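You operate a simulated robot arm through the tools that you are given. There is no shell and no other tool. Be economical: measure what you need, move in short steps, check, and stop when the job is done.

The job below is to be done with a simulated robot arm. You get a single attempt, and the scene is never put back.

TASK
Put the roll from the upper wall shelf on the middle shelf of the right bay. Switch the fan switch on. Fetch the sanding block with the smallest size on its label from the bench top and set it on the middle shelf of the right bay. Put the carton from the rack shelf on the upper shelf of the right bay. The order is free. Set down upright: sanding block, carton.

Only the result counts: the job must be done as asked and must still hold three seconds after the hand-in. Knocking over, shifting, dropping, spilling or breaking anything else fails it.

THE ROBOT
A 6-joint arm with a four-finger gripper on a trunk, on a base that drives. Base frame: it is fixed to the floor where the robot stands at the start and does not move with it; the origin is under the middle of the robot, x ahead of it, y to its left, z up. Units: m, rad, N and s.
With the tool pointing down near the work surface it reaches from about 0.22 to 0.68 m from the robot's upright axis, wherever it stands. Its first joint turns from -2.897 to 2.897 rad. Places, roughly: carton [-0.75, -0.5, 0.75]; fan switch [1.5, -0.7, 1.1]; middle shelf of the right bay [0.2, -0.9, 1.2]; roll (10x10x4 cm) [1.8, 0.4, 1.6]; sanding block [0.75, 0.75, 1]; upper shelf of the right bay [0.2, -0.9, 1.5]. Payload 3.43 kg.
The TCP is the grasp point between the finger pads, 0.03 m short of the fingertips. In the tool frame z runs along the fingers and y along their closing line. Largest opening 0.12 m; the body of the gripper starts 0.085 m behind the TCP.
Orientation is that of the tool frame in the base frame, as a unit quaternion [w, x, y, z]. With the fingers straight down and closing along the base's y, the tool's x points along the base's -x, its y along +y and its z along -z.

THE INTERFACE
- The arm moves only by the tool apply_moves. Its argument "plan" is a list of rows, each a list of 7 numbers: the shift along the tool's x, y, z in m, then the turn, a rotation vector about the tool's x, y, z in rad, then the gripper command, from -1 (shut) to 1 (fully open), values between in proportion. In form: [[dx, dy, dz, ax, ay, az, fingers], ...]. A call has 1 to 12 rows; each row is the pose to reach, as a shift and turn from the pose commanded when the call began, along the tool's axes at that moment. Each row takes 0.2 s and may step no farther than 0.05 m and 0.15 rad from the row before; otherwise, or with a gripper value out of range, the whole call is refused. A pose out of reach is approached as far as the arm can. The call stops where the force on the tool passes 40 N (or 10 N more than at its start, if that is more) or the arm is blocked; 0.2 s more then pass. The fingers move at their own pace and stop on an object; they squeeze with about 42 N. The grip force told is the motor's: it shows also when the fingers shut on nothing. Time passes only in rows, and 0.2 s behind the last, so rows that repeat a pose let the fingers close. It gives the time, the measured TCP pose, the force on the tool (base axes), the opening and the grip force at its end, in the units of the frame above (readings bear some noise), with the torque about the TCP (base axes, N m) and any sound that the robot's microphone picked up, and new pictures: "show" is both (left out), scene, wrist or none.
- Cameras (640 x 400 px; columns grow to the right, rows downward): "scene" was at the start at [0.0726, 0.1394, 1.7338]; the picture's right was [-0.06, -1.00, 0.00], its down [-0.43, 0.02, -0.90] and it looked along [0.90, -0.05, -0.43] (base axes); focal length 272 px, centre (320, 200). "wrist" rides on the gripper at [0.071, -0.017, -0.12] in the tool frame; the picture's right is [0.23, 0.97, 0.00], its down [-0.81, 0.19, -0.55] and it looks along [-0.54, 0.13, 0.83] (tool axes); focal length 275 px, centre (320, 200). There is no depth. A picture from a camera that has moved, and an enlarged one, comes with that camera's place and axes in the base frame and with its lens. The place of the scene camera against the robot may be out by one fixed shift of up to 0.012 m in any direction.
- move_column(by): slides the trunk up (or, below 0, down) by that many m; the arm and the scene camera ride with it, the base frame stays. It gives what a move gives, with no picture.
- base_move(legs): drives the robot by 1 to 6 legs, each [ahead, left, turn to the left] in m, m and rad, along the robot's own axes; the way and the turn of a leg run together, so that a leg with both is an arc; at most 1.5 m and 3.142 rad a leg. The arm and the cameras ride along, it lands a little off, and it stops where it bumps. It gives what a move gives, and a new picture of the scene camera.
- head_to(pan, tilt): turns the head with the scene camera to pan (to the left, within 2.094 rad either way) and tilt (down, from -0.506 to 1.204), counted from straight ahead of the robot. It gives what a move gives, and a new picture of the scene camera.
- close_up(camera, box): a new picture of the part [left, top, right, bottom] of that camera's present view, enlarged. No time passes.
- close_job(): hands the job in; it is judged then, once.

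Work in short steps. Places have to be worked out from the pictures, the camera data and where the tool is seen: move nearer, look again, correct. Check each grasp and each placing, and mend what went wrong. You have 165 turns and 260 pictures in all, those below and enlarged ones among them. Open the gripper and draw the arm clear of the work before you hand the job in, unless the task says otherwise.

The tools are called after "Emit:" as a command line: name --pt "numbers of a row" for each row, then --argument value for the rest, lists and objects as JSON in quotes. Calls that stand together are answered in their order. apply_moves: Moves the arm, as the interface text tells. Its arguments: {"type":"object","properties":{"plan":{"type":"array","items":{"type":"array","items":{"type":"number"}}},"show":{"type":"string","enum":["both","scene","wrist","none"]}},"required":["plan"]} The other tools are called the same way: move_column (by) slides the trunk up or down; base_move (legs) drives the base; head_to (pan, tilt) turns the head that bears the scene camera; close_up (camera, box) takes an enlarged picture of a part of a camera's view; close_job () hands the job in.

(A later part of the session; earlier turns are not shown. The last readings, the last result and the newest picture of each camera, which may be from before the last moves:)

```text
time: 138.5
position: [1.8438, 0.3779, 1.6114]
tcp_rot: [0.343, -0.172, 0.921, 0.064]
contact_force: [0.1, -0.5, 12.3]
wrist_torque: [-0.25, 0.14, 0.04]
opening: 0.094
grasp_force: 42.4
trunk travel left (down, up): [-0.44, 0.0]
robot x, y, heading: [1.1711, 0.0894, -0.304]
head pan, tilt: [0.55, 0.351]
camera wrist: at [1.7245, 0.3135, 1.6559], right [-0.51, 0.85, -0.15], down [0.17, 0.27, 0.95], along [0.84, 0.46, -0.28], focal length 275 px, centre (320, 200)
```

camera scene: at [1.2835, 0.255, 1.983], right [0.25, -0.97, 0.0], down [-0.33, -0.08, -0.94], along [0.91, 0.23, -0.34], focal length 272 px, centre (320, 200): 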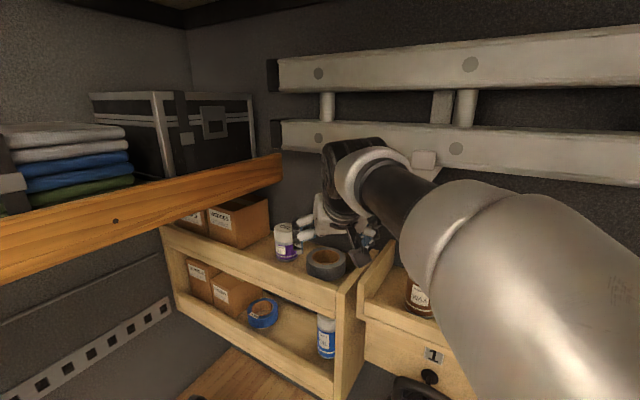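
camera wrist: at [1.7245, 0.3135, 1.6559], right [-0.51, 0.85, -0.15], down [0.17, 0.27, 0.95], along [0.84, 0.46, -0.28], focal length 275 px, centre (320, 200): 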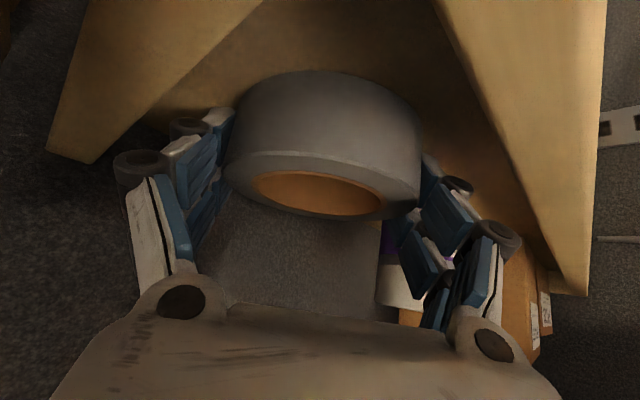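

Grip holds at 0.094 m. I lift gently and check whether the roll stays put.

Emit:
apply_moves --pt "-0.0065 0 -0.0076 0 0 0 0.3" --pt "-0.013 0 -0.0152 0 0 0 0.3" --pt "-0.026 0 -0.03 0 0 0 0.3" --pt "-0.039 0 -0.0455 0 0 0 0.3" --pt "-0.039 0 -0.0455 0 0 0 0.3" --show "wrist"

Emit:
close_up --camera "scene" --box '[280, 190, 420, 300]'

```text
time: 139.7
position: [1.8436, 0.3807, 1.6689]
tcp_rot: [0.34, -0.172, 0.922, 0.064]
contact_force: [0.8, 0.0, -1.3]
wrist_torque: [-0.05, -0.07, -0.02]
opening: 0.0939
grasp_force: 41.5
trunk travel left (down, up): [-0.44, 0.0]
robot x, y, heading: [1.1719, 0.0901, -0.297]
head pan, tilt: [0.55, 0.351]
camera wrist: at [1.7252, 0.3169, 1.7143], right [-0.51, 0.84, -0.15], down [0.17, 0.27, 0.95], along [0.84, 0.46, -0.28], focal length 275 px, centre (320, 200)
```

wrist: 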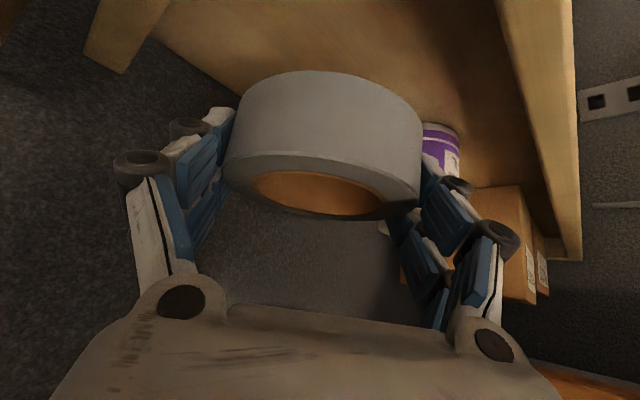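

```text
3.64 times, centred on (350, 245) of scene
camera zoom: at [1.2869, 0.2571, 1.9826], right [0.25, -0.97, 0.0], down [-0.33, -0.09, -0.94], along [0.91, 0.23, -0.34], focal length 990 px, centre (211, 36)
```

zoom: 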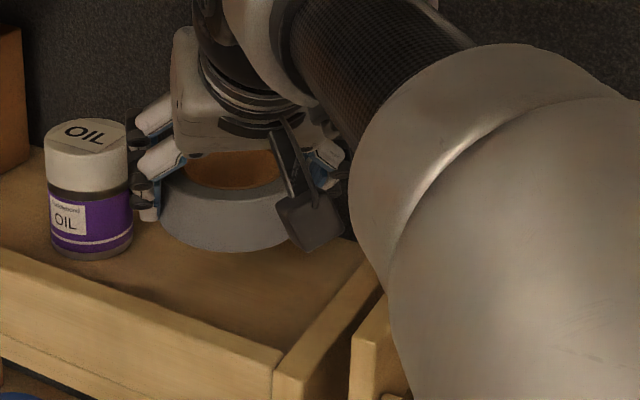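

The roll is held. I lift a little more, then drive back from the wall.

Emit:
apply_moves --pt "-0.013 0 -0.0152 0 0 0 0.3" --pt "-0.026 0 -0.03 0 0 0 0.3" --pt "-0.026 0 -0.03 0 0 0 0.3" --show "none"

Emit:
base_move --legs '[[-0.4, 0, 0]]'

Emit:
head_to --pan -1.0 --tilt 0.55

```text
time: 140.5
position: [1.8448, 0.382, 1.7078]
tcp_rot: [0.34, -0.172, 0.922, 0.063]
contact_force: [-0.3, -0.3, -1.1]
wrist_torque: [-0.03, 0.02, 0.03]
opening: 0.0942
grasp_force: 41.9
trunk travel left (down, up): [-0.44, 0.0]
robot x, y, heading: [1.1765, 0.0856, -0.296]
head pan, tilt: [0.55, 0.351]
```

```text
time: 143.0
position: [1.4547, 0.5037, 1.7079]
tcp_rot: [0.34, -0.173, 0.922, 0.064]
contact_force: [-0.2, 0.6, -1.6]
wrist_torque: [0.01, -0.01, 0.0]
opening: 0.0941
grasp_force: 41.7
trunk travel left (down, up): [-0.44, 0.0]
robot x, y, heading: [0.7872, 0.2103, -0.294]
head pan, tilt: [0.55, 0.351]
camera scene: at [0.8994, 0.3763, 1.9825], right [0.25, -0.97, 0.0], down [-0.33, -0.09, -0.94], along [0.91, 0.24, -0.34], focal length 272 px, centre (320, 200)
```

scene: 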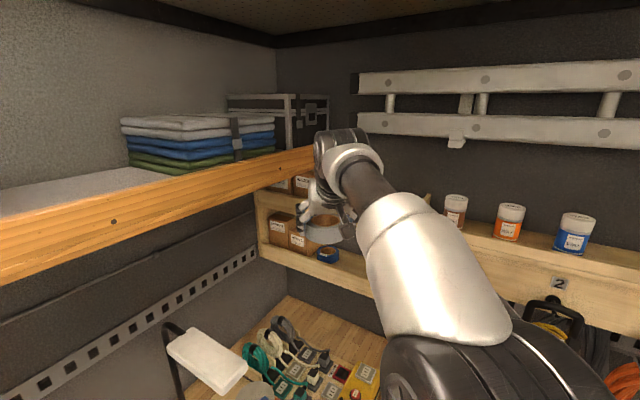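

```text
time: 144.7
position: [1.456, 0.5045, 1.7077]
tcp_rot: [0.341, -0.173, 0.922, 0.064]
contact_force: [-0.3, 0.2, -1.1]
wrist_torque: [0.05, 0.02, -0.06]
opening: 0.094
grasp_force: 41.9
trunk travel left (down, up): [-0.44, 0.0]
robot x, y, heading: [0.7868, 0.2096, -0.297]
head pan, tilt: [-1.0, 0.55]
camera scene: at [0.8336, 0.2665, 1.9643], right [-0.96, -0.27, 0.0], down [-0.14, 0.5, -0.85], along [0.23, -0.82, -0.52], focal length 272 px, centre (320, 200)
```

scene: 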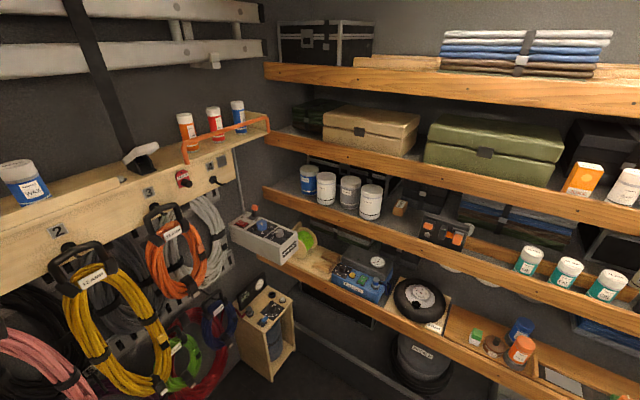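

Best free flat spot for the roll: middle shelf between the 4th white can and the orange-knob device, around (0.77, -0.877), since a rail limits the other gap. I turn the base right and take up a standoff there.

Emit:
base_move --legs '[[0, 0, -2.22], [-0.054, 0.279, 0]]'

Emit:
move_column --by -0.32

Emit:
head_to --pan 0.75 --tilt 0.55

Emit:
apply_moves --pt "0 0 0 0 0 0 0.3" --show "wrist"

```text
time: 152.0
position: [0.8075, -0.7014, 1.7075]
tcp_rot: [0.206, 0.754, 0.558, -0.279]
contact_force: [0.0, -0.2, -1.1]
wrist_torque: [0.03, 0.01, 0.03]
opening: 0.0938
grasp_force: 42.1
trunk travel left (down, up): [-0.44, 0.0]
robot x, y, heading: [0.995, 0.0042, -2.536]
head pan, tilt: [-1.0, 0.55]
camera scene: at [1.0065, -0.059, 1.9643], right [0.39, 0.92, 0.0], down [0.48, -0.2, -0.85], along [-0.79, 0.33, -0.52], focal length 272 px, centre (320, 200)
```

scene: 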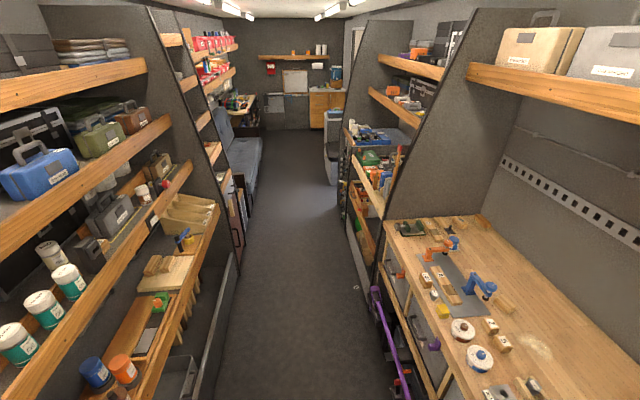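

```text
time: 155.2
position: [0.8068, -0.7023, 1.3884]
tcp_rot: [0.205, 0.755, 0.557, -0.279]
contact_force: [-1.3, -0.5, -1.8]
wrist_torque: [-0.01, -0.01, 0.0]
opening: 0.0935
grasp_force: 42.4
trunk travel left (down, up): [-0.12, 0.32]
robot x, y, heading: [0.9918, 0.0059, -2.535]
head pan, tilt: [-1.0, 0.55]
```

```text
time: 156.9
position: [0.8075, -0.7022, 1.3871]
tcp_rot: [0.206, 0.754, 0.558, -0.278]
contact_force: [0.3, -0.1, -0.8]
wrist_torque: [-0.01, 0.01, -0.01]
opening: 0.0936
grasp_force: 41.8
trunk travel left (down, up): [-0.12, 0.32]
robot x, y, heading: [0.9955, 0.0051, -2.534]
head pan, tilt: [0.75, 0.55]
camera scene: at [1.07, -0.1813, 1.6443], right [-0.98, 0.21, 0.0], down [0.11, 0.51, -0.85], along [-0.18, -0.83, -0.52], focal length 272 px, centre (320, 200)
```

scene: 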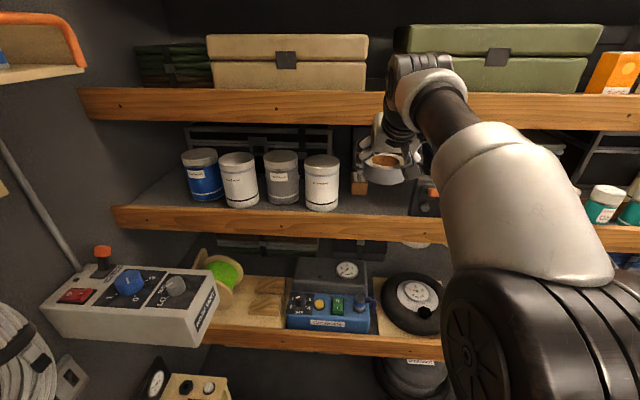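

```text
time: 157.3
position: [0.8069, -0.7018, 1.3877]
tcp_rot: [0.206, 0.754, 0.557, -0.278]
contact_force: [-0.3, 0.7, -2.3]
wrist_torque: [0.0, 0.01, -0.01]
opening: 0.0935
grasp_force: 42.2
trunk travel left (down, up): [-0.12, 0.32]
robot x, y, heading: [0.9903, 0.0053, -2.537]
head pan, tilt: [0.75, 0.55]
camera wrist: at [0.8293, -0.5709, 1.4326], right [0.98, -0.12, -0.15], down [0.11, -0.3, 0.95], along [-0.16, -0.95, -0.28], focal length 275 px, centre (320, 200)
```

wrist: 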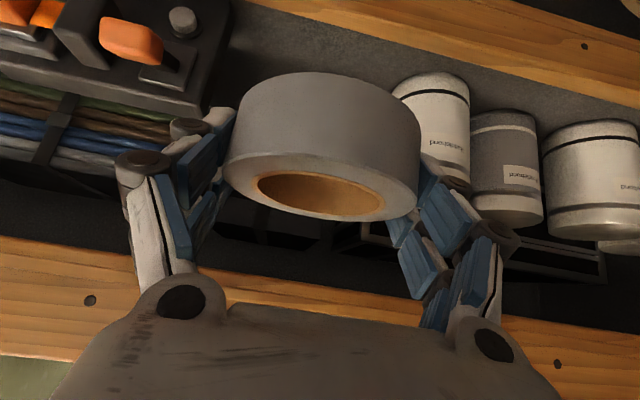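

The hand is lined up laterally between can and device. I lower the arm 13 cm, then move the base 0.18 m toward the bay.

Emit:
apply_moves --pt "0.028 0 0.0328 0 0 0 0.3" --pt "0.056 0 0.0656 0 0 0 0.3" --pt "0.0845 0 0.0984 0 0 0 0.3" --pt "0.0845 0 0.0984 0 0 0 0.3" --show "none"

Emit:
base_move --legs '[[0.117, 0.095, 0]]'

Emit:
apply_moves --pt "0 0 0 0 0 0 0.3" --show "wrist"

Emit:
close_up --camera "scene" --box '[240, 120, 480, 290]'

```text
time: 158.3
position: [0.8068, -0.6977, 1.2599]
tcp_rot: [0.206, 0.754, 0.558, -0.279]
contact_force: [-0.7, -0.4, -0.6]
wrist_torque: [-0.02, -0.02, 0.0]
opening: 0.0931
grasp_force: 41.5
trunk travel left (down, up): [-0.12, 0.32]
robot x, y, heading: [0.9914, 0.0047, -2.543]
head pan, tilt: [0.75, 0.55]
```

```text
time: 159.7
position: [0.7594, -0.8411, 1.2588]
tcp_rot: [0.205, 0.756, 0.556, -0.278]
contact_force: [0.1, -0.5, -1.5]
wrist_torque: [0.0, 0.01, -0.01]
opening: 0.0936
grasp_force: 42.4
trunk travel left (down, up): [-0.12, 0.32]
robot x, y, heading: [0.9469, -0.1351, -2.547]
head pan, tilt: [0.75, 0.55]
camera scene: at [1.0255, -0.3259, 1.6442], right [-0.98, 0.22, 0.0], down [0.11, 0.51, -0.85], along [-0.19, -0.83, -0.52], focal length 272 px, centre (320, 200)
```

scene: 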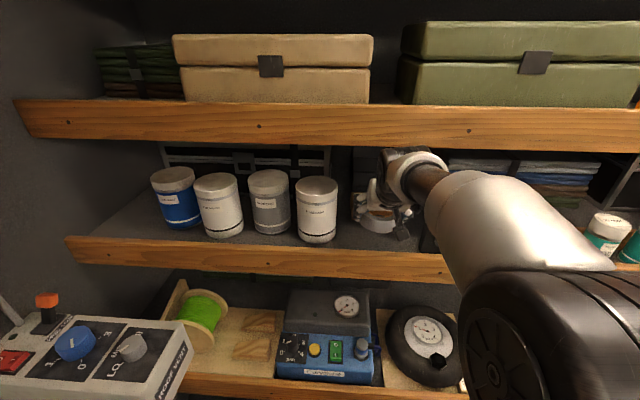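

```text
time: 160.1
position: [0.7601, -0.8393, 1.2586]
tcp_rot: [0.204, 0.756, 0.556, -0.278]
contact_force: [-0.1, -0.1, -1.7]
wrist_torque: [0.03, 0.03, 0.02]
opening: 0.0937
grasp_force: 41.8
trunk travel left (down, up): [-0.12, 0.32]
robot x, y, heading: [0.9516, -0.1392, -2.541]
head pan, tilt: [0.75, 0.55]
camera wrist: at [0.7818, -0.7092, 1.3042], right [0.98, -0.12, -0.15], down [0.11, -0.3, 0.95], along [-0.16, -0.94, -0.29], focal length 275 px, centre (320, 200)
```

wrist: 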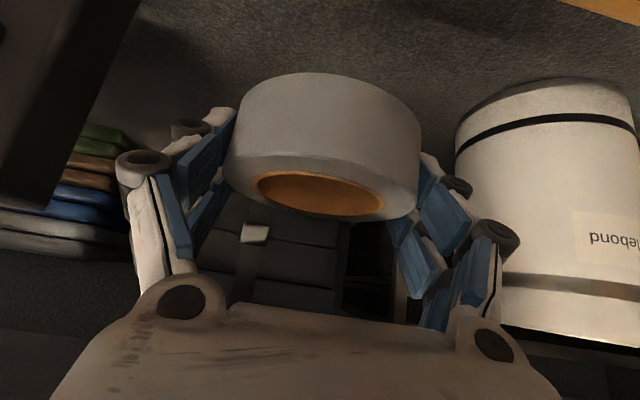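

```text
2.35 times, centred on (360, 205) of scene
camera zoom: at [1.0258, -0.325, 1.6443], right [-0.98, 0.22, 0.0], down [0.11, 0.51, -0.85], along [-0.19, -0.83, -0.52], focal length 640 px, centre (226, 188)
```

zoom: 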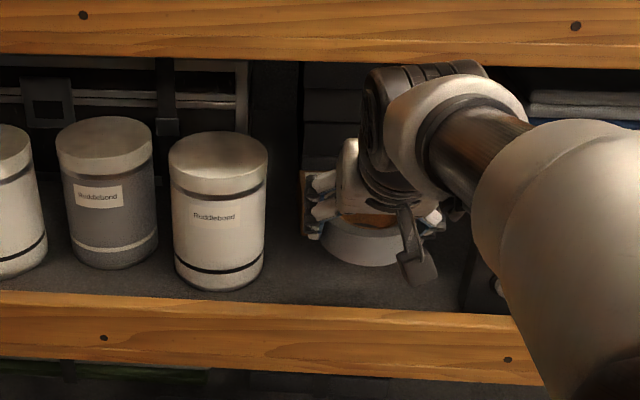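

Hovering correctly. I go 2.5 cm deeper and lower 3 cm, then small steps.

Emit:
apply_moves --pt "-0.019 0 0.016 0 0 0 0.3" --pt "-0.0095 0 0.0275 0 0 0 0.3" --pt "0.0005 0 0.0388 0 0 0 0.3" --pt "0.0005 0 0.0388 0 0 0 0.3" --show "none"

Emit:
apply_moves --pt "0.0033 0 0.0038 0 0 0 0.3" --pt "0.0052 0 0.006 0 0 0 0.3" --pt "0.0052 0 0.006 0 0 0 0.3" --show "wrist"

```text
time: 161.1
position: [0.755, -0.8638, 1.2306]
tcp_rot: [0.206, 0.756, 0.556, -0.279]
contact_force: [0.2, 0.4, -1.4]
wrist_torque: [-0.01, 0.0, 0.0]
opening: 0.0932
grasp_force: 42.3
trunk travel left (down, up): [-0.12, 0.32]
robot x, y, heading: [0.9512, -0.1391, -2.54]
head pan, tilt: [0.75, 0.55]
```

```text
time: 161.9
position: [0.7535, -0.8645, 1.2238]
tcp_rot: [0.204, 0.756, 0.556, -0.279]
contact_force: [-0.6, 0.8, -2.0]
wrist_torque: [0.0, 0.06, 0.03]
opening: 0.0933
grasp_force: 41.8
trunk travel left (down, up): [-0.12, 0.32]
robot x, y, heading: [0.95, -0.1373, -2.546]
head pan, tilt: [0.75, 0.55]
camera wrist: at [0.7757, -0.7333, 1.2681], right [0.98, -0.12, -0.15], down [0.11, -0.3, 0.95], along [-0.16, -0.94, -0.28], focal length 275 px, centre (320, 200)
```

wrist: 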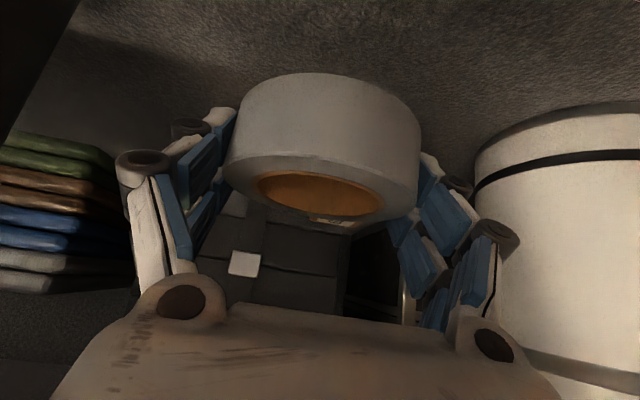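

Emit:
apply_moves --pt "0.0033 0 0.0038 0 0 0 0.3" --pt "0.0052 0 0.006 0 0 0 0.3" --pt "0.0052 0 0.006 0 0 0 0.3" --show "none"

Emit:
apply_moves --pt "0.0026 0 0.003 0 0 0 0.3" --pt "0.0039 0 0.0045 0 0 0 0.3" --pt "0.0039 0 0.0045 0 0 0 0.3" --show "none"

Emit:
close_up --camera "scene" --box '[300, 160, 440, 260]'

```text
time: 162.7
position: [0.7523, -0.8639, 1.2153]
tcp_rot: [0.206, 0.755, 0.557, -0.278]
contact_force: [-0.1, 0.0, -2.1]
wrist_torque: [0.0, -0.02, -0.02]
opening: 0.0932
grasp_force: 41.7
trunk travel left (down, up): [-0.12, 0.32]
robot x, y, heading: [0.9507, -0.1397, -2.54]
head pan, tilt: [0.75, 0.55]
```

```text
time: 163.5
position: [0.7522, -0.8631, 1.2069]
tcp_rot: [0.206, 0.756, 0.556, -0.279]
contact_force: [0.4, -0.2, -1.1]
wrist_torque: [0.0, 0.02, 0.02]
opening: 0.0932
grasp_force: 42.0
trunk travel left (down, up): [-0.12, 0.32]
robot x, y, heading: [0.95, -0.139, -2.544]
head pan, tilt: [0.75, 0.55]
```

```text
4.00 times, centred on (370, 210) of scene
camera zoom: at [1.0259, -0.3247, 1.6443], right [-0.98, 0.22, 0.0], down [0.11, 0.51, -0.85], along [-0.19, -0.83, -0.52], focal length 1089 px, centre (120, 160)
```

zoom: 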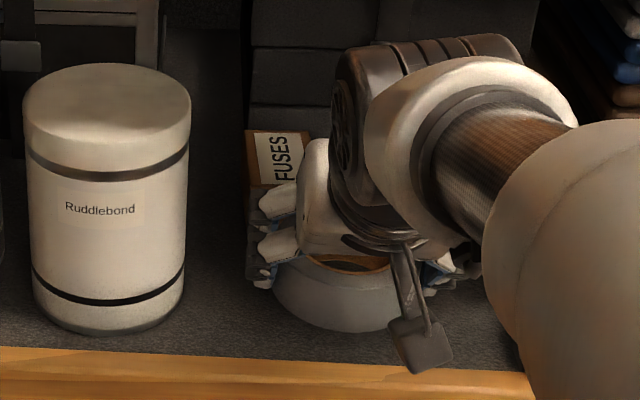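

Emit:
apply_moves --pt "0.0026 0 0.003 0 0 0 0.3" --pt "0.0033 0 0.0038 0 0 0 0.3" --pt "0.0033 0 0.0038 0 0 0 0.3" --show "none"

Emit:
apply_moves --pt "0.0026 0 0.003 0 0 0 0.3" --pt "0.0033 0 0.0038 0 0 0 0.3" --pt "0.0033 0 0.0038 0 0 0 0.3" --show "wrist"

```text
time: 164.3
position: [0.7519, -0.8632, 1.2016]
tcp_rot: [0.204, 0.756, 0.556, -0.279]
contact_force: [-0.7, -0.5, -1.3]
wrist_torque: [0.01, 0.0, -0.01]
opening: 0.093
grasp_force: 41.9
trunk travel left (down, up): [-0.12, 0.32]
robot x, y, heading: [0.9497, -0.1372, -2.544]
head pan, tilt: [0.75, 0.55]
```

```text
time: 165.1
position: [0.7527, -0.8637, 1.1961]
tcp_rot: [0.205, 0.756, 0.556, -0.279]
contact_force: [-1.0, 0.0, -1.1]
wrist_torque: [0.0, 0.03, 0.04]
opening: 0.0932
grasp_force: 42.1
trunk travel left (down, up): [-0.12, 0.32]
robot x, y, heading: [0.9461, -0.1361, -2.546]
head pan, tilt: [0.75, 0.55]
camera wrist: at [0.775, -0.7321, 1.242], right [0.98, -0.12, -0.15], down [0.11, -0.3, 0.95], along [-0.16, -0.94, -0.28], focal length 275 px, centre (320, 200)
```

wrist: 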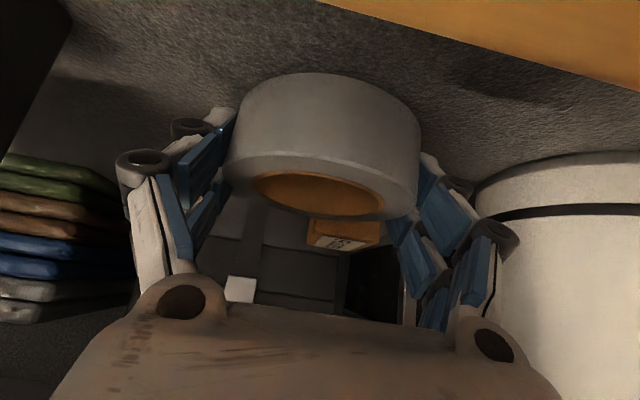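

Emit:
apply_moves --pt "0.0026 0 0.003 0 0 0 0.3" --pt "0.0033 0 0.0038 0 0 0 0.3" --pt "0.0033 0 0.0038 0 0 0 0.3" --show "none"

Emit:
apply_moves --pt "0.0026 0 0.003 0 0 0 0.3" --pt "0.0033 0 0.0038 0 0 0 0.3" --pt "0.0033 0 0.0038 0 0 0 0.3" --show "wrist"

```text
time: 165.9
position: [0.7526, -0.864, 1.1925]
tcp_rot: [0.205, 0.756, 0.555, -0.279]
contact_force: [0.7, 0.1, 0.2]
wrist_torque: [0.0, 0.03, 0.0]
opening: 0.093
grasp_force: 42.0
trunk travel left (down, up): [-0.12, 0.32]
robot x, y, heading: [0.9493, -0.138, -2.537]
head pan, tilt: [0.75, 0.55]
```

```text
time: 166.7
position: [0.7535, -0.8632, 1.1918]
tcp_rot: [0.207, 0.754, 0.556, -0.282]
contact_force: [2.0, -5.1, 17.7]
wrist_torque: [0.29, 0.71, 0.09]
opening: 0.093
grasp_force: 42.3
trunk travel left (down, up): [-0.12, 0.32]
robot x, y, heading: [0.9489, -0.1353, -2.542]
head pan, tilt: [0.75, 0.55]
camera wrist: at [0.7749, -0.7323, 1.2363], right [0.98, -0.12, -0.15], down [0.11, -0.29, 0.95], along [-0.16, -0.95, -0.28], focal length 275 px, centre (320, 200)
```

wrist: 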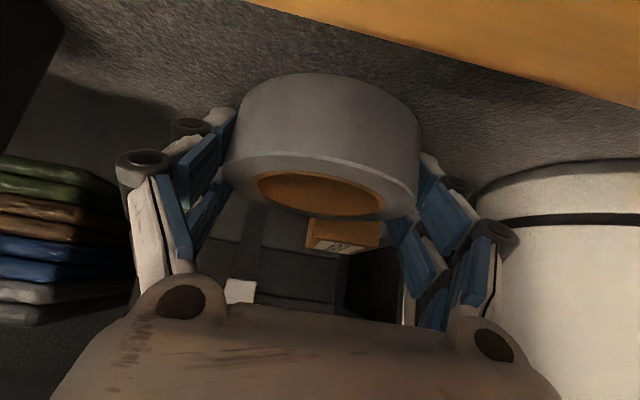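

Contact. I relax slightly and open the fingers just enough to free the roll.

Emit:
apply_moves --pt "-0.0013 0 -0.0015 0 0 0 0.3" --pt "-0.0013 0 -0.0015 0 0 0 0.85" --pt "-0.0013 0 -0.0015 0 0 0 0.85" --pt "-0.0013 0 -0.0015 0 0 0 0.85" --show "wrist"

```text
time: 167.7
position: [0.7523, -0.8636, 1.1881]
tcp_rot: [0.204, 0.756, 0.557, -0.277]
contact_force: [-0.2, -0.9, 0.2]
wrist_torque: [0.02, -0.04, 0.02]
opening: 0.111
grasp_force: 0.2
trunk travel left (down, up): [-0.12, 0.32]
robot x, y, heading: [0.9504, -0.1413, -2.542]
head pan, tilt: [0.75, 0.55]
camera wrist: at [0.7744, -0.732, 1.2339], right [0.98, -0.12, -0.15], down [0.11, -0.31, 0.95], along [-0.16, -0.94, -0.29], focal length 275 px, centre (320, 200)
```

wrist: 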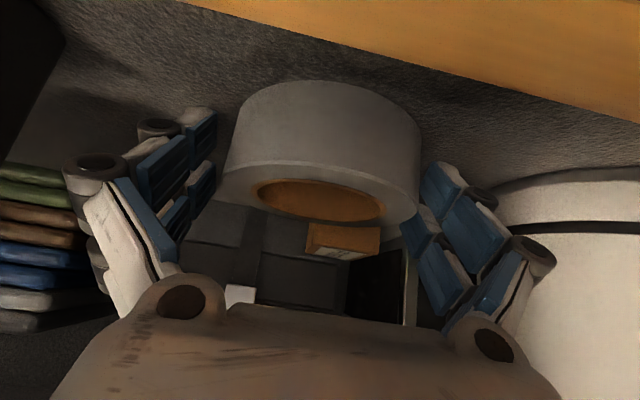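

The roll is down and free. I retreat along the tool axis.

Emit:
apply_moves --pt "0 0.002 -0.015 0 0 0 0.85" --pt "0 0.003 -0.04 0 0 0 0.85" --pt "0 0.003 -0.08 0 0 0 0.85" --pt "0 0.003 -0.12 0 0 0 0.85" --pt "0 0.003 -0.16 0 0 0 0.85" --pt "0 0.003 -0.16 0 0 0 0.85" --show "both"

```text
time: 169.1
position: [0.7869, -0.7635, 1.3104]
tcp_rot: [0.204, 0.756, 0.556, -0.278]
contact_force: [0.4, 0.2, 0.8]
wrist_torque: [0.03, 0.02, 0.0]
opening: 0.1109
grasp_force: 0.1
trunk travel left (down, up): [-0.12, 0.32]
robot x, y, heading: [0.9469, -0.1376, -2.538]
head pan, tilt: [0.75, 0.55]
camera scene: at [1.0257, -0.3254, 1.6442], right [-0.98, 0.22, 0.0], down [0.11, 0.51, -0.85], along [-0.19, -0.83, -0.52], focal length 272 px, centre (320, 200)
camera wrist: at [0.809, -0.6331, 1.3555], right [0.98, -0.12, -0.15], down [0.11, -0.3, 0.95], along [-0.16, -0.94, -0.29], focal length 275 px, centre (320, 200)
```

scene: 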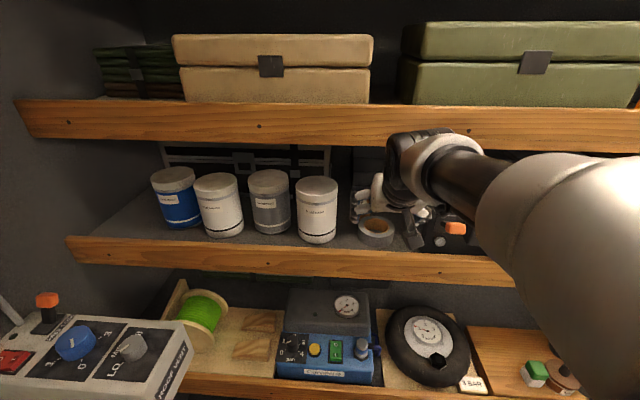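
wrist: 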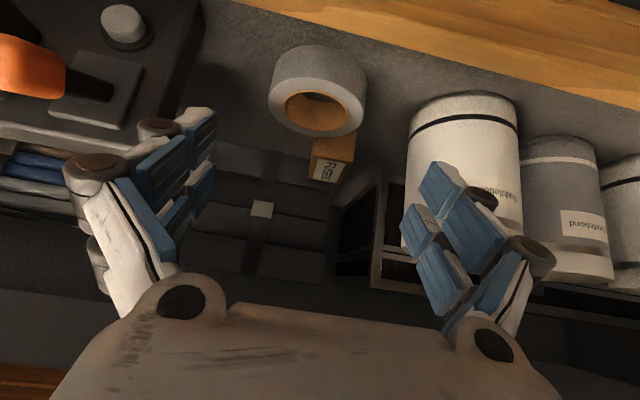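

The roll lies flat on the middle shelf. Now the fan switch: I back off, raise the trunk and turn to look at the vent control box.

Emit:
base_move --legs '[[-0.195, -0.157, 0]]'

Emit:
move_column --by 0.2

Emit:
base_move --legs '[[0, 0, 2.24]]'

Emit:
head_to --pan -0.75 --tilt 0.6

Emit:
close_up --camera "scene" --box '[180, 120, 460, 300]'

```text
time: 170.9
position: [0.8546, -0.5281, 1.3105]
tcp_rot: [0.205, 0.756, 0.555, -0.279]
contact_force: [0.6, 0.3, 0.9]
wrist_torque: [-0.05, -0.02, 0.04]
opening: 0.1109
grasp_force: 0.1
trunk travel left (down, up): [-0.12, 0.32]
robot x, y, heading: [1.0145, 0.0959, -2.54]
head pan, tilt: [0.75, 0.55]
camera scene: at [1.0934, -0.0895, 1.6445], right [-0.98, 0.22, 0.0], down [0.11, 0.51, -0.85], along [-0.19, -0.83, -0.52], focal length 272 px, centre (320, 200)
```

scene: 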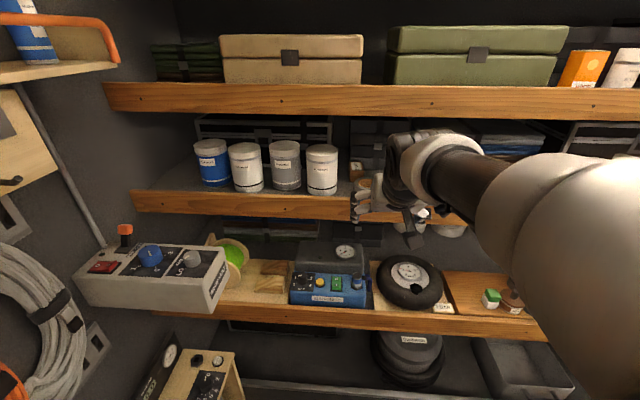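

```text
time: 173.1
position: [0.8548, -0.5297, 1.5097]
tcp_rot: [0.206, 0.755, 0.556, -0.278]
contact_force: [0.1, 0.3, 0.0]
wrist_torque: [0.02, -0.01, 0.02]
opening: 0.1111
grasp_force: 0.1
trunk travel left (down, up): [-0.32, 0.12]
robot x, y, heading: [1.016, 0.0952, -2.539]
head pan, tilt: [0.75, 0.55]
```

```text
time: 176.7
position: [1.5804, -0.2032, 1.4981]
tcp_rot: [0.316, 0.243, 0.912, -0.094]
contact_force: [-8.9, 3.2, -4.5]
wrist_torque: [-0.33, -0.27, 0.49]
opening: 0.1129
grasp_force: 0.1
trunk travel left (down, up): [-0.32, 0.12]
robot x, y, heading: [1.0168, 0.0953, -1.19]
head pan, tilt: [0.75, 0.55]
stopped in leg 1: the force on the tool passed its limit at 54 N (the readings are from after the stop); the commanded pose is now the measured one
camera scene: at [1.2178, 0.134, 1.8446], right [-0.42, -0.91, 0.0], down [-0.47, 0.22, -0.85], along [0.77, -0.36, -0.52], focal length 272 px, centre (320, 200)
```

scene: 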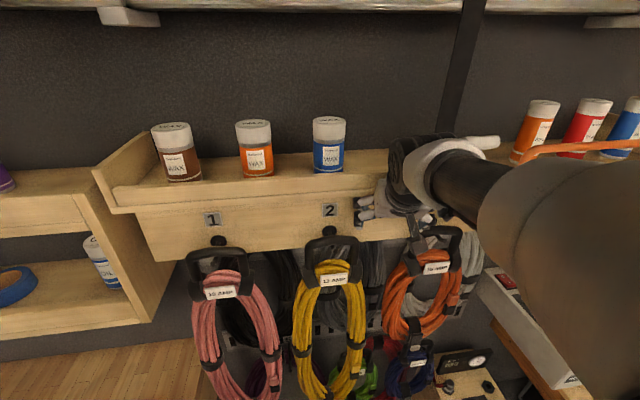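

```text
time: 178.3
position: [1.5803, -0.2021, 1.4992]
tcp_rot: [0.317, 0.244, 0.912, -0.093]
contact_force: [-13.9, 4.7, -19.0]
wrist_torque: [-1.28, -0.76, 0.81]
opening: 0.1128
grasp_force: 0.1
trunk travel left (down, up): [-0.32, 0.12]
robot x, y, heading: [1.0168, 0.0998, -1.19]
head pan, tilt: [-0.75, 0.6]
camera scene: at [1.1044, 0.0896, 1.8399], right [-0.93, 0.36, 0.0], down [0.2, 0.53, -0.82], along [-0.3, -0.77, -0.57], focal length 272 px, centre (320, 200)
```

scene: 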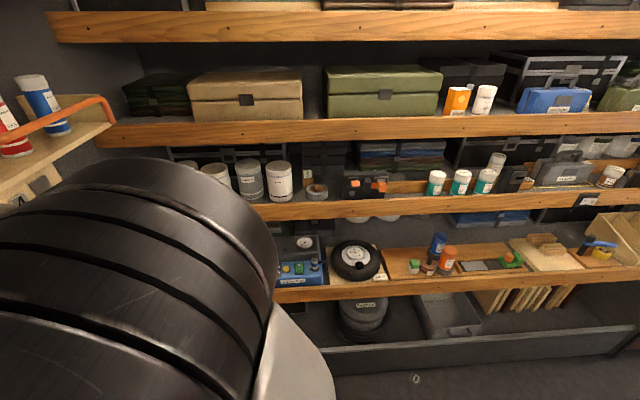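

```text
2.22 times, centred on (320, 210) of scene
camera zoom: at [1.1044, 0.0896, 1.8399], right [-0.93, 0.36, 0.0], down [0.2, 0.53, -0.82], along [-0.3, -0.77, -0.57], focal length 605 px, centre (320, 178)
```

zoom: 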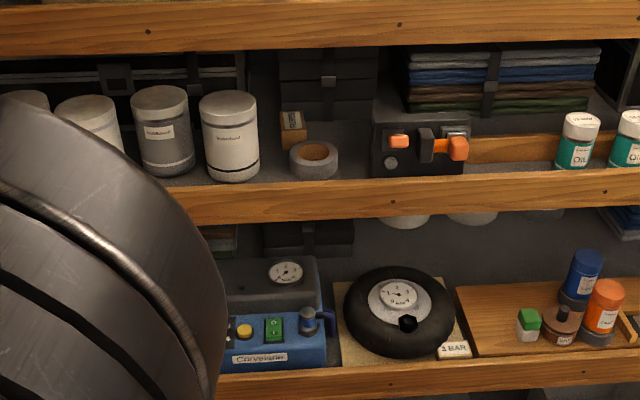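

The hand bumped the hook board on the front wall while turning. I reverse the turn the same way to free it and inspect.

Emit:
base_move --legs '[[0, 0, -0.25]]'

Emit:
head_to --pan 0.75 --tilt 0.55

Emit:
apply_moves --pt "0 0 0 0 0 0 0.85" --show "wrist"

```text
time: 179.5
position: [1.4895, -0.3342, 1.5013]
tcp_rot: [0.305, 0.357, 0.873, -0.134]
contact_force: [-1.0, -1.0, 0.1]
wrist_torque: [-0.03, 0.01, -0.05]
opening: 0.1111
grasp_force: 0.0
trunk travel left (down, up): [-0.32, 0.12]
robot x, y, heading: [1.0172, 0.0983, -1.442]
head pan, tilt: [-0.75, 0.6]
camera scene: at [1.1006, 0.0679, 1.8399], right [-0.81, 0.58, 0.0], down [0.33, 0.46, -0.83], along [-0.48, -0.67, -0.56], focal length 272 px, centre (320, 200)
```

scene: 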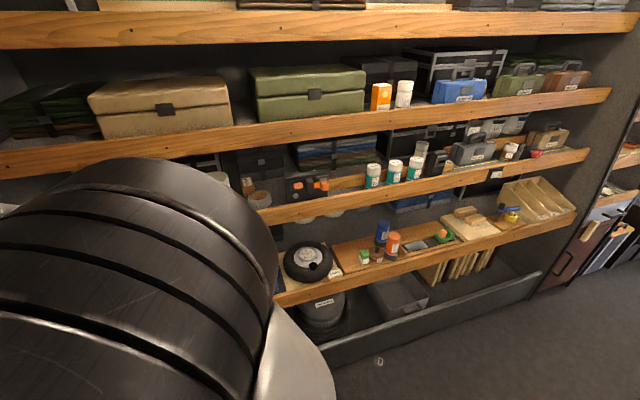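

```text
time: 181.1
position: [1.4892, -0.3348, 1.5004]
tcp_rot: [0.304, 0.357, 0.873, -0.133]
contact_force: [0.1, -0.1, 1.0]
wrist_torque: [0.01, 0.0, -0.03]
opening: 0.1112
grasp_force: 0.1
trunk travel left (down, up): [-0.32, 0.12]
robot x, y, heading: [1.0148, 0.0945, -1.437]
head pan, tilt: [0.75, 0.55]
camera scene: at [1.221, 0.0816, 1.8443], right [-0.64, -0.77, 0.0], down [-0.4, 0.33, -0.85], along [0.66, -0.54, -0.52], focal length 272 px, centre (320, 200)
```

scene: 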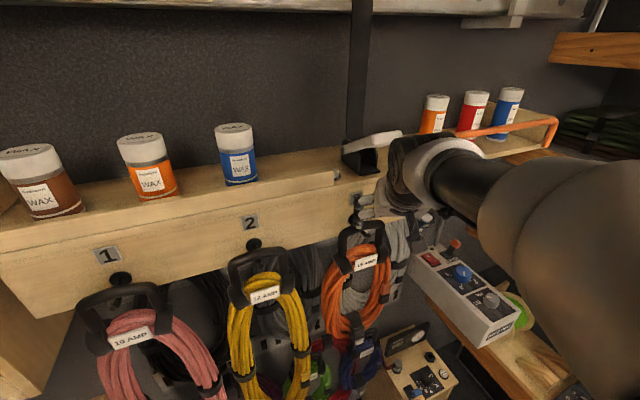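

```text
time: 181.5
position: [1.4894, -0.3347, 1.5009]
tcp_rot: [0.305, 0.356, 0.873, -0.132]
contact_force: [0.3, -0.1, 0.0]
wrist_torque: [0.01, 0.01, 0.02]
opening: 0.1111
grasp_force: 0.0
trunk travel left (down, up): [-0.32, 0.12]
robot x, y, heading: [1.0163, 0.0987, -1.44]
head pan, tilt: [0.75, 0.55]
camera wrist: at [1.3841, -0.2548, 1.5501], right [0.56, 0.82, -0.16], down [0.35, -0.06, 0.94], along [0.76, -0.58, -0.31], focal length 275 px, centre (320, 200)
```

wrist: 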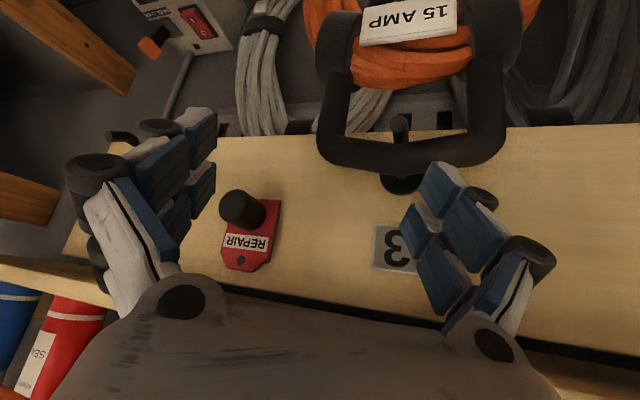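

The cable, tag and hooks look undisturbed. I zoom in on the vent box controls.

Emit:
close_up --camera "wrist" --box '[110, 0, 290, 80]'

Emit:
close_up --camera "scene" --box '[400, 225, 540, 350]'

Emit:
close_up --camera "scene" --box '[300, 180, 420, 280]'

```text
3.56 times, centred on (200, 40) of wrist
camera zoom: at [1.3841, -0.2548, 1.5501], right [0.56, 0.82, -0.16], down [0.35, -0.06, 0.94], along [0.76, -0.58, -0.31], focal length 979 px, centre (747, 769)
```

zoom: 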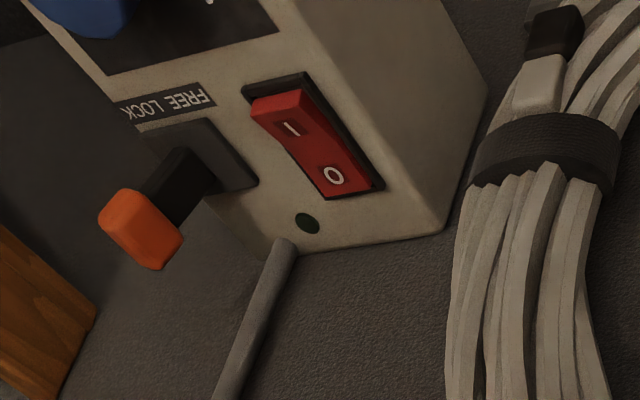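

```text
3.20 times, centred on (470, 288) of scene
camera zoom: at [1.221, 0.0817, 1.8443], right [-0.64, -0.77, 0.0], down [-0.4, 0.33, -0.85], along [0.66, -0.54, -0.52], focal length 871 px, centre (-160, -80)
```

zoom: 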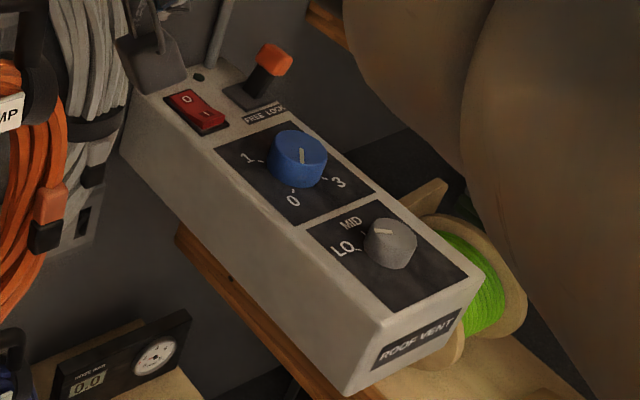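

```text
4.00 times, centred on (360, 230) of scene
camera zoom: at [1.221, 0.0817, 1.8443], right [-0.64, -0.77, 0.0], down [-0.4, 0.33, -0.85], along [0.66, -0.54, -0.52], focal length 1089 px, centre (160, 80)
```

zoom: 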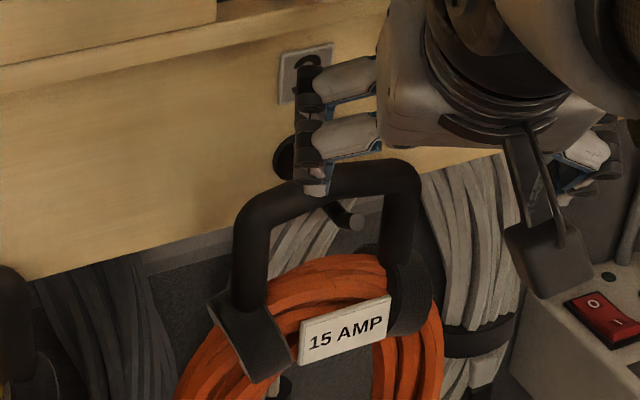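

The fan switch is the red I/O rocker on the vent box, currently at O (I end raised, LED dark); it is near (1.49, -0.63, 1.2). I retract and close the hand, then shift the base so the switch is within reach.

Emit:
apply_moves --pt "0 0 -0.04 0 0 0 0" --pt "0 0 -0.08 0 0 0 -1" --pt "0 0 -0.12 0 0 0 -1" --pt "0 0 -0.12 0 0 0 -1" --pt "0 0 -0.12 0 0 0 -1" --show "none"

Emit:
base_move --legs '[[0.229, -0.0865, 0]]'

Emit:
apply_moves --pt "0 0 0 0 0 0 -1" --show "wrist"

```text
time: 182.7
position: [1.4384, -0.28, 1.5945]
tcp_rot: [0.304, 0.357, 0.873, -0.132]
contact_force: [0.4, 0.5, -0.1]
wrist_torque: [-0.02, 0.03, 0.03]
opening: 0.025
grasp_force: 2.8
trunk travel left (down, up): [-0.32, 0.12]
robot x, y, heading: [1.0129, 0.0953, -1.442]
head pan, tilt: [0.75, 0.55]
```

```text
time: 184.5
position: [1.3801, -0.5199, 1.5936]
tcp_rot: [0.304, 0.358, 0.873, -0.133]
contact_force: [0.2, -0.5, 0.0]
wrist_torque: [0.05, 0.0, 0.0]
opening: 0.0
grasp_force: 32.8
trunk travel left (down, up): [-0.32, 0.12]
robot x, y, heading: [0.9532, -0.1401, -1.441]
head pan, tilt: [0.75, 0.55]
camera scene: at [1.1628, -0.1572, 1.8444], right [-0.64, -0.77, 0.0], down [-0.4, 0.33, -0.85], along [0.66, -0.54, -0.52], focal length 272 px, centre (320, 200)
```

scene: 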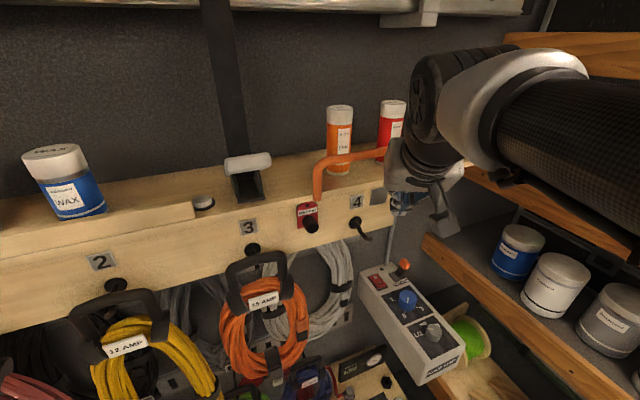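

```text
time: 184.9
position: [1.3811, -0.5195, 1.5949]
tcp_rot: [0.305, 0.356, 0.873, -0.132]
contact_force: [0.3, 0.5, 0.0]
wrist_torque: [-0.01, 0.0, -0.01]
opening: 0.0
grasp_force: 33.6
trunk travel left (down, up): [-0.32, 0.12]
robot x, y, heading: [0.9574, -0.1411, -1.446]
head pan, tilt: [0.75, 0.55]
camera wrist: at [1.2749, -0.4381, 1.6438], right [0.56, 0.82, -0.16], down [0.35, -0.05, 0.94], along [0.76, -0.58, -0.31], focal length 275 px, centre (320, 200)
```

wrist: 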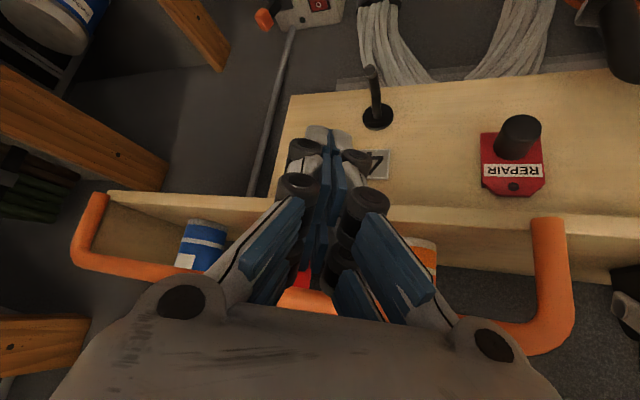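

I lower the trunk 0.25 m for a close view of the rocker.

Emit:
move_column --by -0.25

Emit:
head_to --pan 0.7 --tilt 0.75

Emit:
apply_moves --pt "0 0 0 0 0 0 -1" --show "wrist"

```text
time: 187.5
position: [1.3815, -0.5183, 1.3444]
tcp_rot: [0.304, 0.357, 0.873, -0.133]
contact_force: [0.5, 0.0, -0.1]
wrist_torque: [0.04, 0.02, 0.07]
opening: 0.0
grasp_force: 33.6
trunk travel left (down, up): [-0.07, 0.37]
robot x, y, heading: [0.9542, -0.1415, -1.446]
head pan, tilt: [0.75, 0.55]
```

```text
time: 188.2
position: [1.3815, -0.5194, 1.3448]
tcp_rot: [0.305, 0.357, 0.873, -0.132]
contact_force: [0.5, -0.5, -0.3]
wrist_torque: [-0.01, 0.0, 0.01]
opening: 0.0
grasp_force: 33.4
trunk travel left (down, up): [-0.07, 0.37]
robot x, y, heading: [0.956, -0.1374, -1.441]
head pan, tilt: [0.7, 0.75]
camera scene: at [1.155, -0.1551, 1.577], right [-0.68, -0.74, 0.0], down [-0.5, 0.46, -0.73], along [0.54, -0.49, -0.68], focal length 272 px, centre (320, 200)
```

scene: 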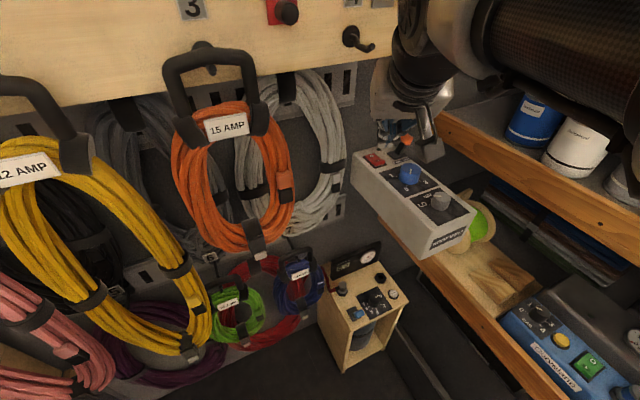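

```text
time: 188.7
position: [1.3796, -0.5185, 1.344]
tcp_rot: [0.305, 0.357, 0.873, -0.133]
contact_force: [0.3, 0.2, 0.8]
wrist_torque: [0.03, -0.02, 0.03]
opening: 0.0001
grasp_force: 33.6
trunk travel left (down, up): [-0.07, 0.37]
robot x, y, heading: [0.9559, -0.1446, -1.443]
head pan, tilt: [0.7, 0.75]
camera wrist: at [1.2747, -0.4388, 1.3937], right [0.56, 0.82, -0.16], down [0.35, -0.06, 0.94], along [0.75, -0.58, -0.31], focal length 275 px, centre (320, 200)
```

wrist: 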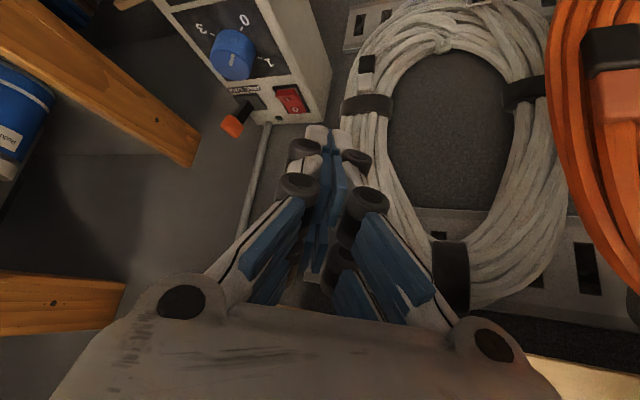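

Emit:
close_up --camera "wrist" --box '[200, 30, 360, 140]'

Emit:
close_up --camera "scene" --box '[340, 110, 480, 200]'

```text
3.64 times, centred on (280, 85) of wrist
camera zoom: at [1.2747, -0.4388, 1.3937], right [0.56, 0.82, -0.16], down [0.35, -0.06, 0.94], along [0.75, -0.58, -0.31], focal length 1001 px, centre (466, 618)
```

zoom: 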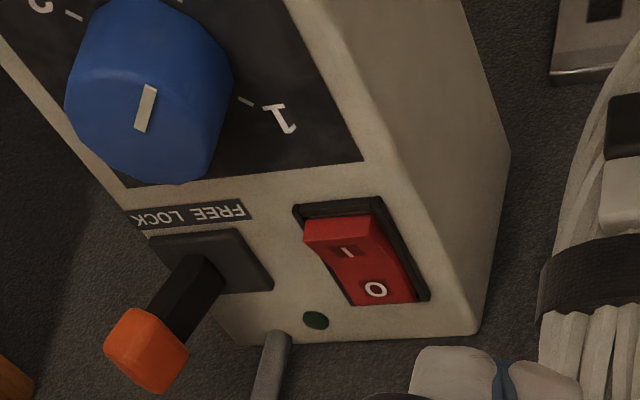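

```text
4.44 times, centred on (410, 155) of scene
camera zoom: at [1.155, -0.1551, 1.577], right [-0.68, -0.74, 0.0], down [-0.5, 0.46, -0.73], along [0.54, -0.49, -0.68], focal length 1210 px, centre (-80, 400)
```

zoom: 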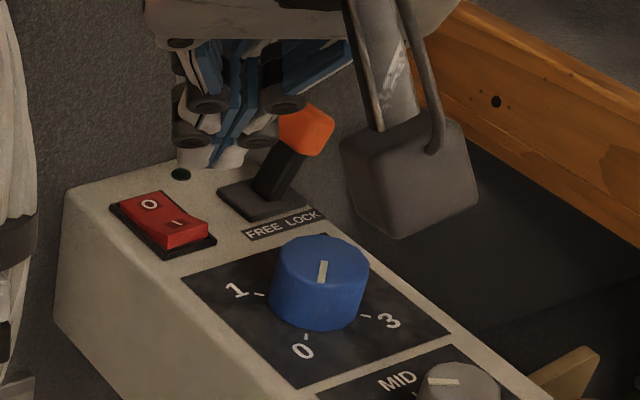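

Intersecting two wrist views puts the raised "I" end at about (1.525, -0.735, 1.10), matching the hint. I move the base 0.1 m closer and then hover the closed fingertips above it.

Emit:
base_move --legs '[[0.08, 0.06, 0]]'

Emit:
apply_moves --pt "-0.002 -0.012 0.04 0 0 0 -1" --pt "-0.004 -0.024 0.08 0 0 0 -1" --pt "-0.006 -0.036 0.12 0 0 0 -1" --pt "-0.008 -0.048 0.16 0 0 0 -1" --pt "-0.008 -0.048 0.16 0 0 0 -1" --show "both"

Emit:
close_up --camera "scene" --box '[340, 90, 480, 200]'

```text
time: 189.8
position: [1.4494, -0.5909, 1.3447]
tcp_rot: [0.304, 0.357, 0.873, -0.133]
contact_force: [0.1, 0.3, -1.0]
wrist_torque: [0.04, 0.02, -0.05]
opening: 0.0
grasp_force: 33.5
trunk travel left (down, up): [-0.07, 0.37]
robot x, y, heading: [1.0274, -0.2126, -1.442]
head pan, tilt: [0.7, 0.75]
camera scene: at [1.2247, -0.2275, 1.5768], right [-0.68, -0.74, 0.0], down [-0.5, 0.46, -0.73], along [0.54, -0.49, -0.68], focal length 272 px, centre (320, 200)
```

scene: 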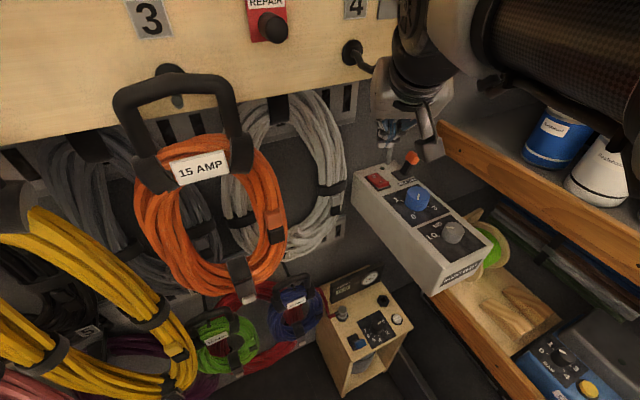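

```text
time: 191.0
position: [1.4896, -0.7015, 1.2225]
tcp_rot: [0.306, 0.357, 0.872, -0.133]
contact_force: [0.8, -0.7, 0.4]
wrist_torque: [-0.04, 0.0, -0.02]
opening: 0.0
grasp_force: 33.7
trunk travel left (down, up): [-0.07, 0.37]
robot x, y, heading: [1.0248, -0.2093, -1.444]
head pan, tilt: [0.7, 0.75]
camera scene: at [1.2238, -0.2264, 1.577], right [-0.68, -0.74, 0.0], down [-0.5, 0.46, -0.73], along [0.54, -0.49, -0.68], focal length 272 px, centre (320, 200)
camera wrist: at [1.3839, -0.622, 1.272], right [0.56, 0.82, -0.16], down [0.35, -0.05, 0.94], along [0.76, -0.58, -0.31], focal length 275 px, centre (320, 200)
```

scene: 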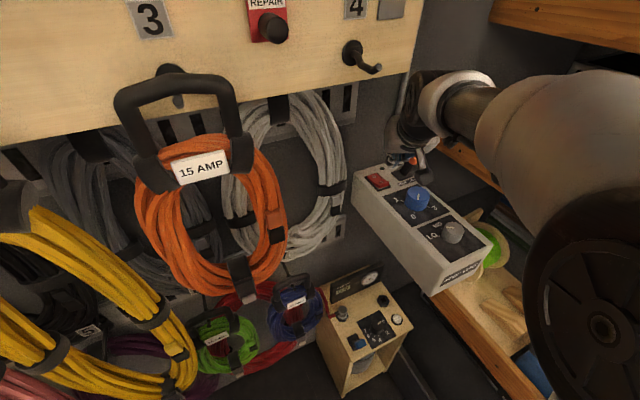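
wrist: 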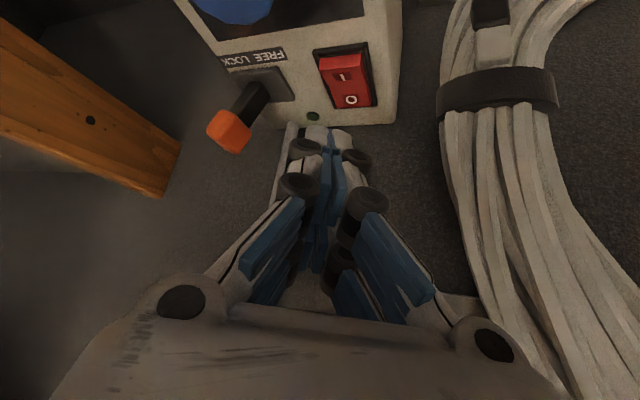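

```text
3.64 times, centred on (410, 145) of scene
camera zoom: at [1.2238, -0.2264, 1.577], right [-0.68, -0.74, 0.0], down [-0.5, 0.46, -0.73], along [0.54, -0.49, -0.68], focal length 990 px, centre (-7, 400)
```

zoom: 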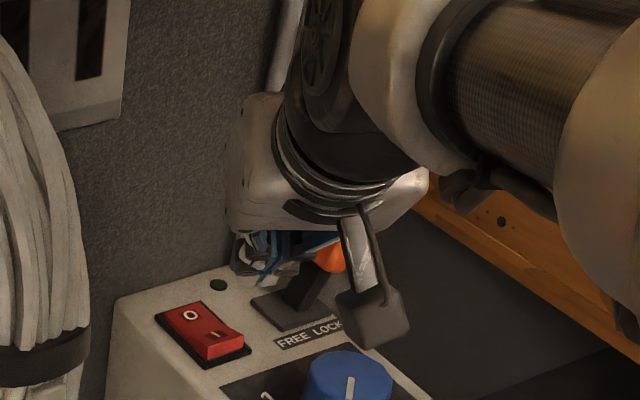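

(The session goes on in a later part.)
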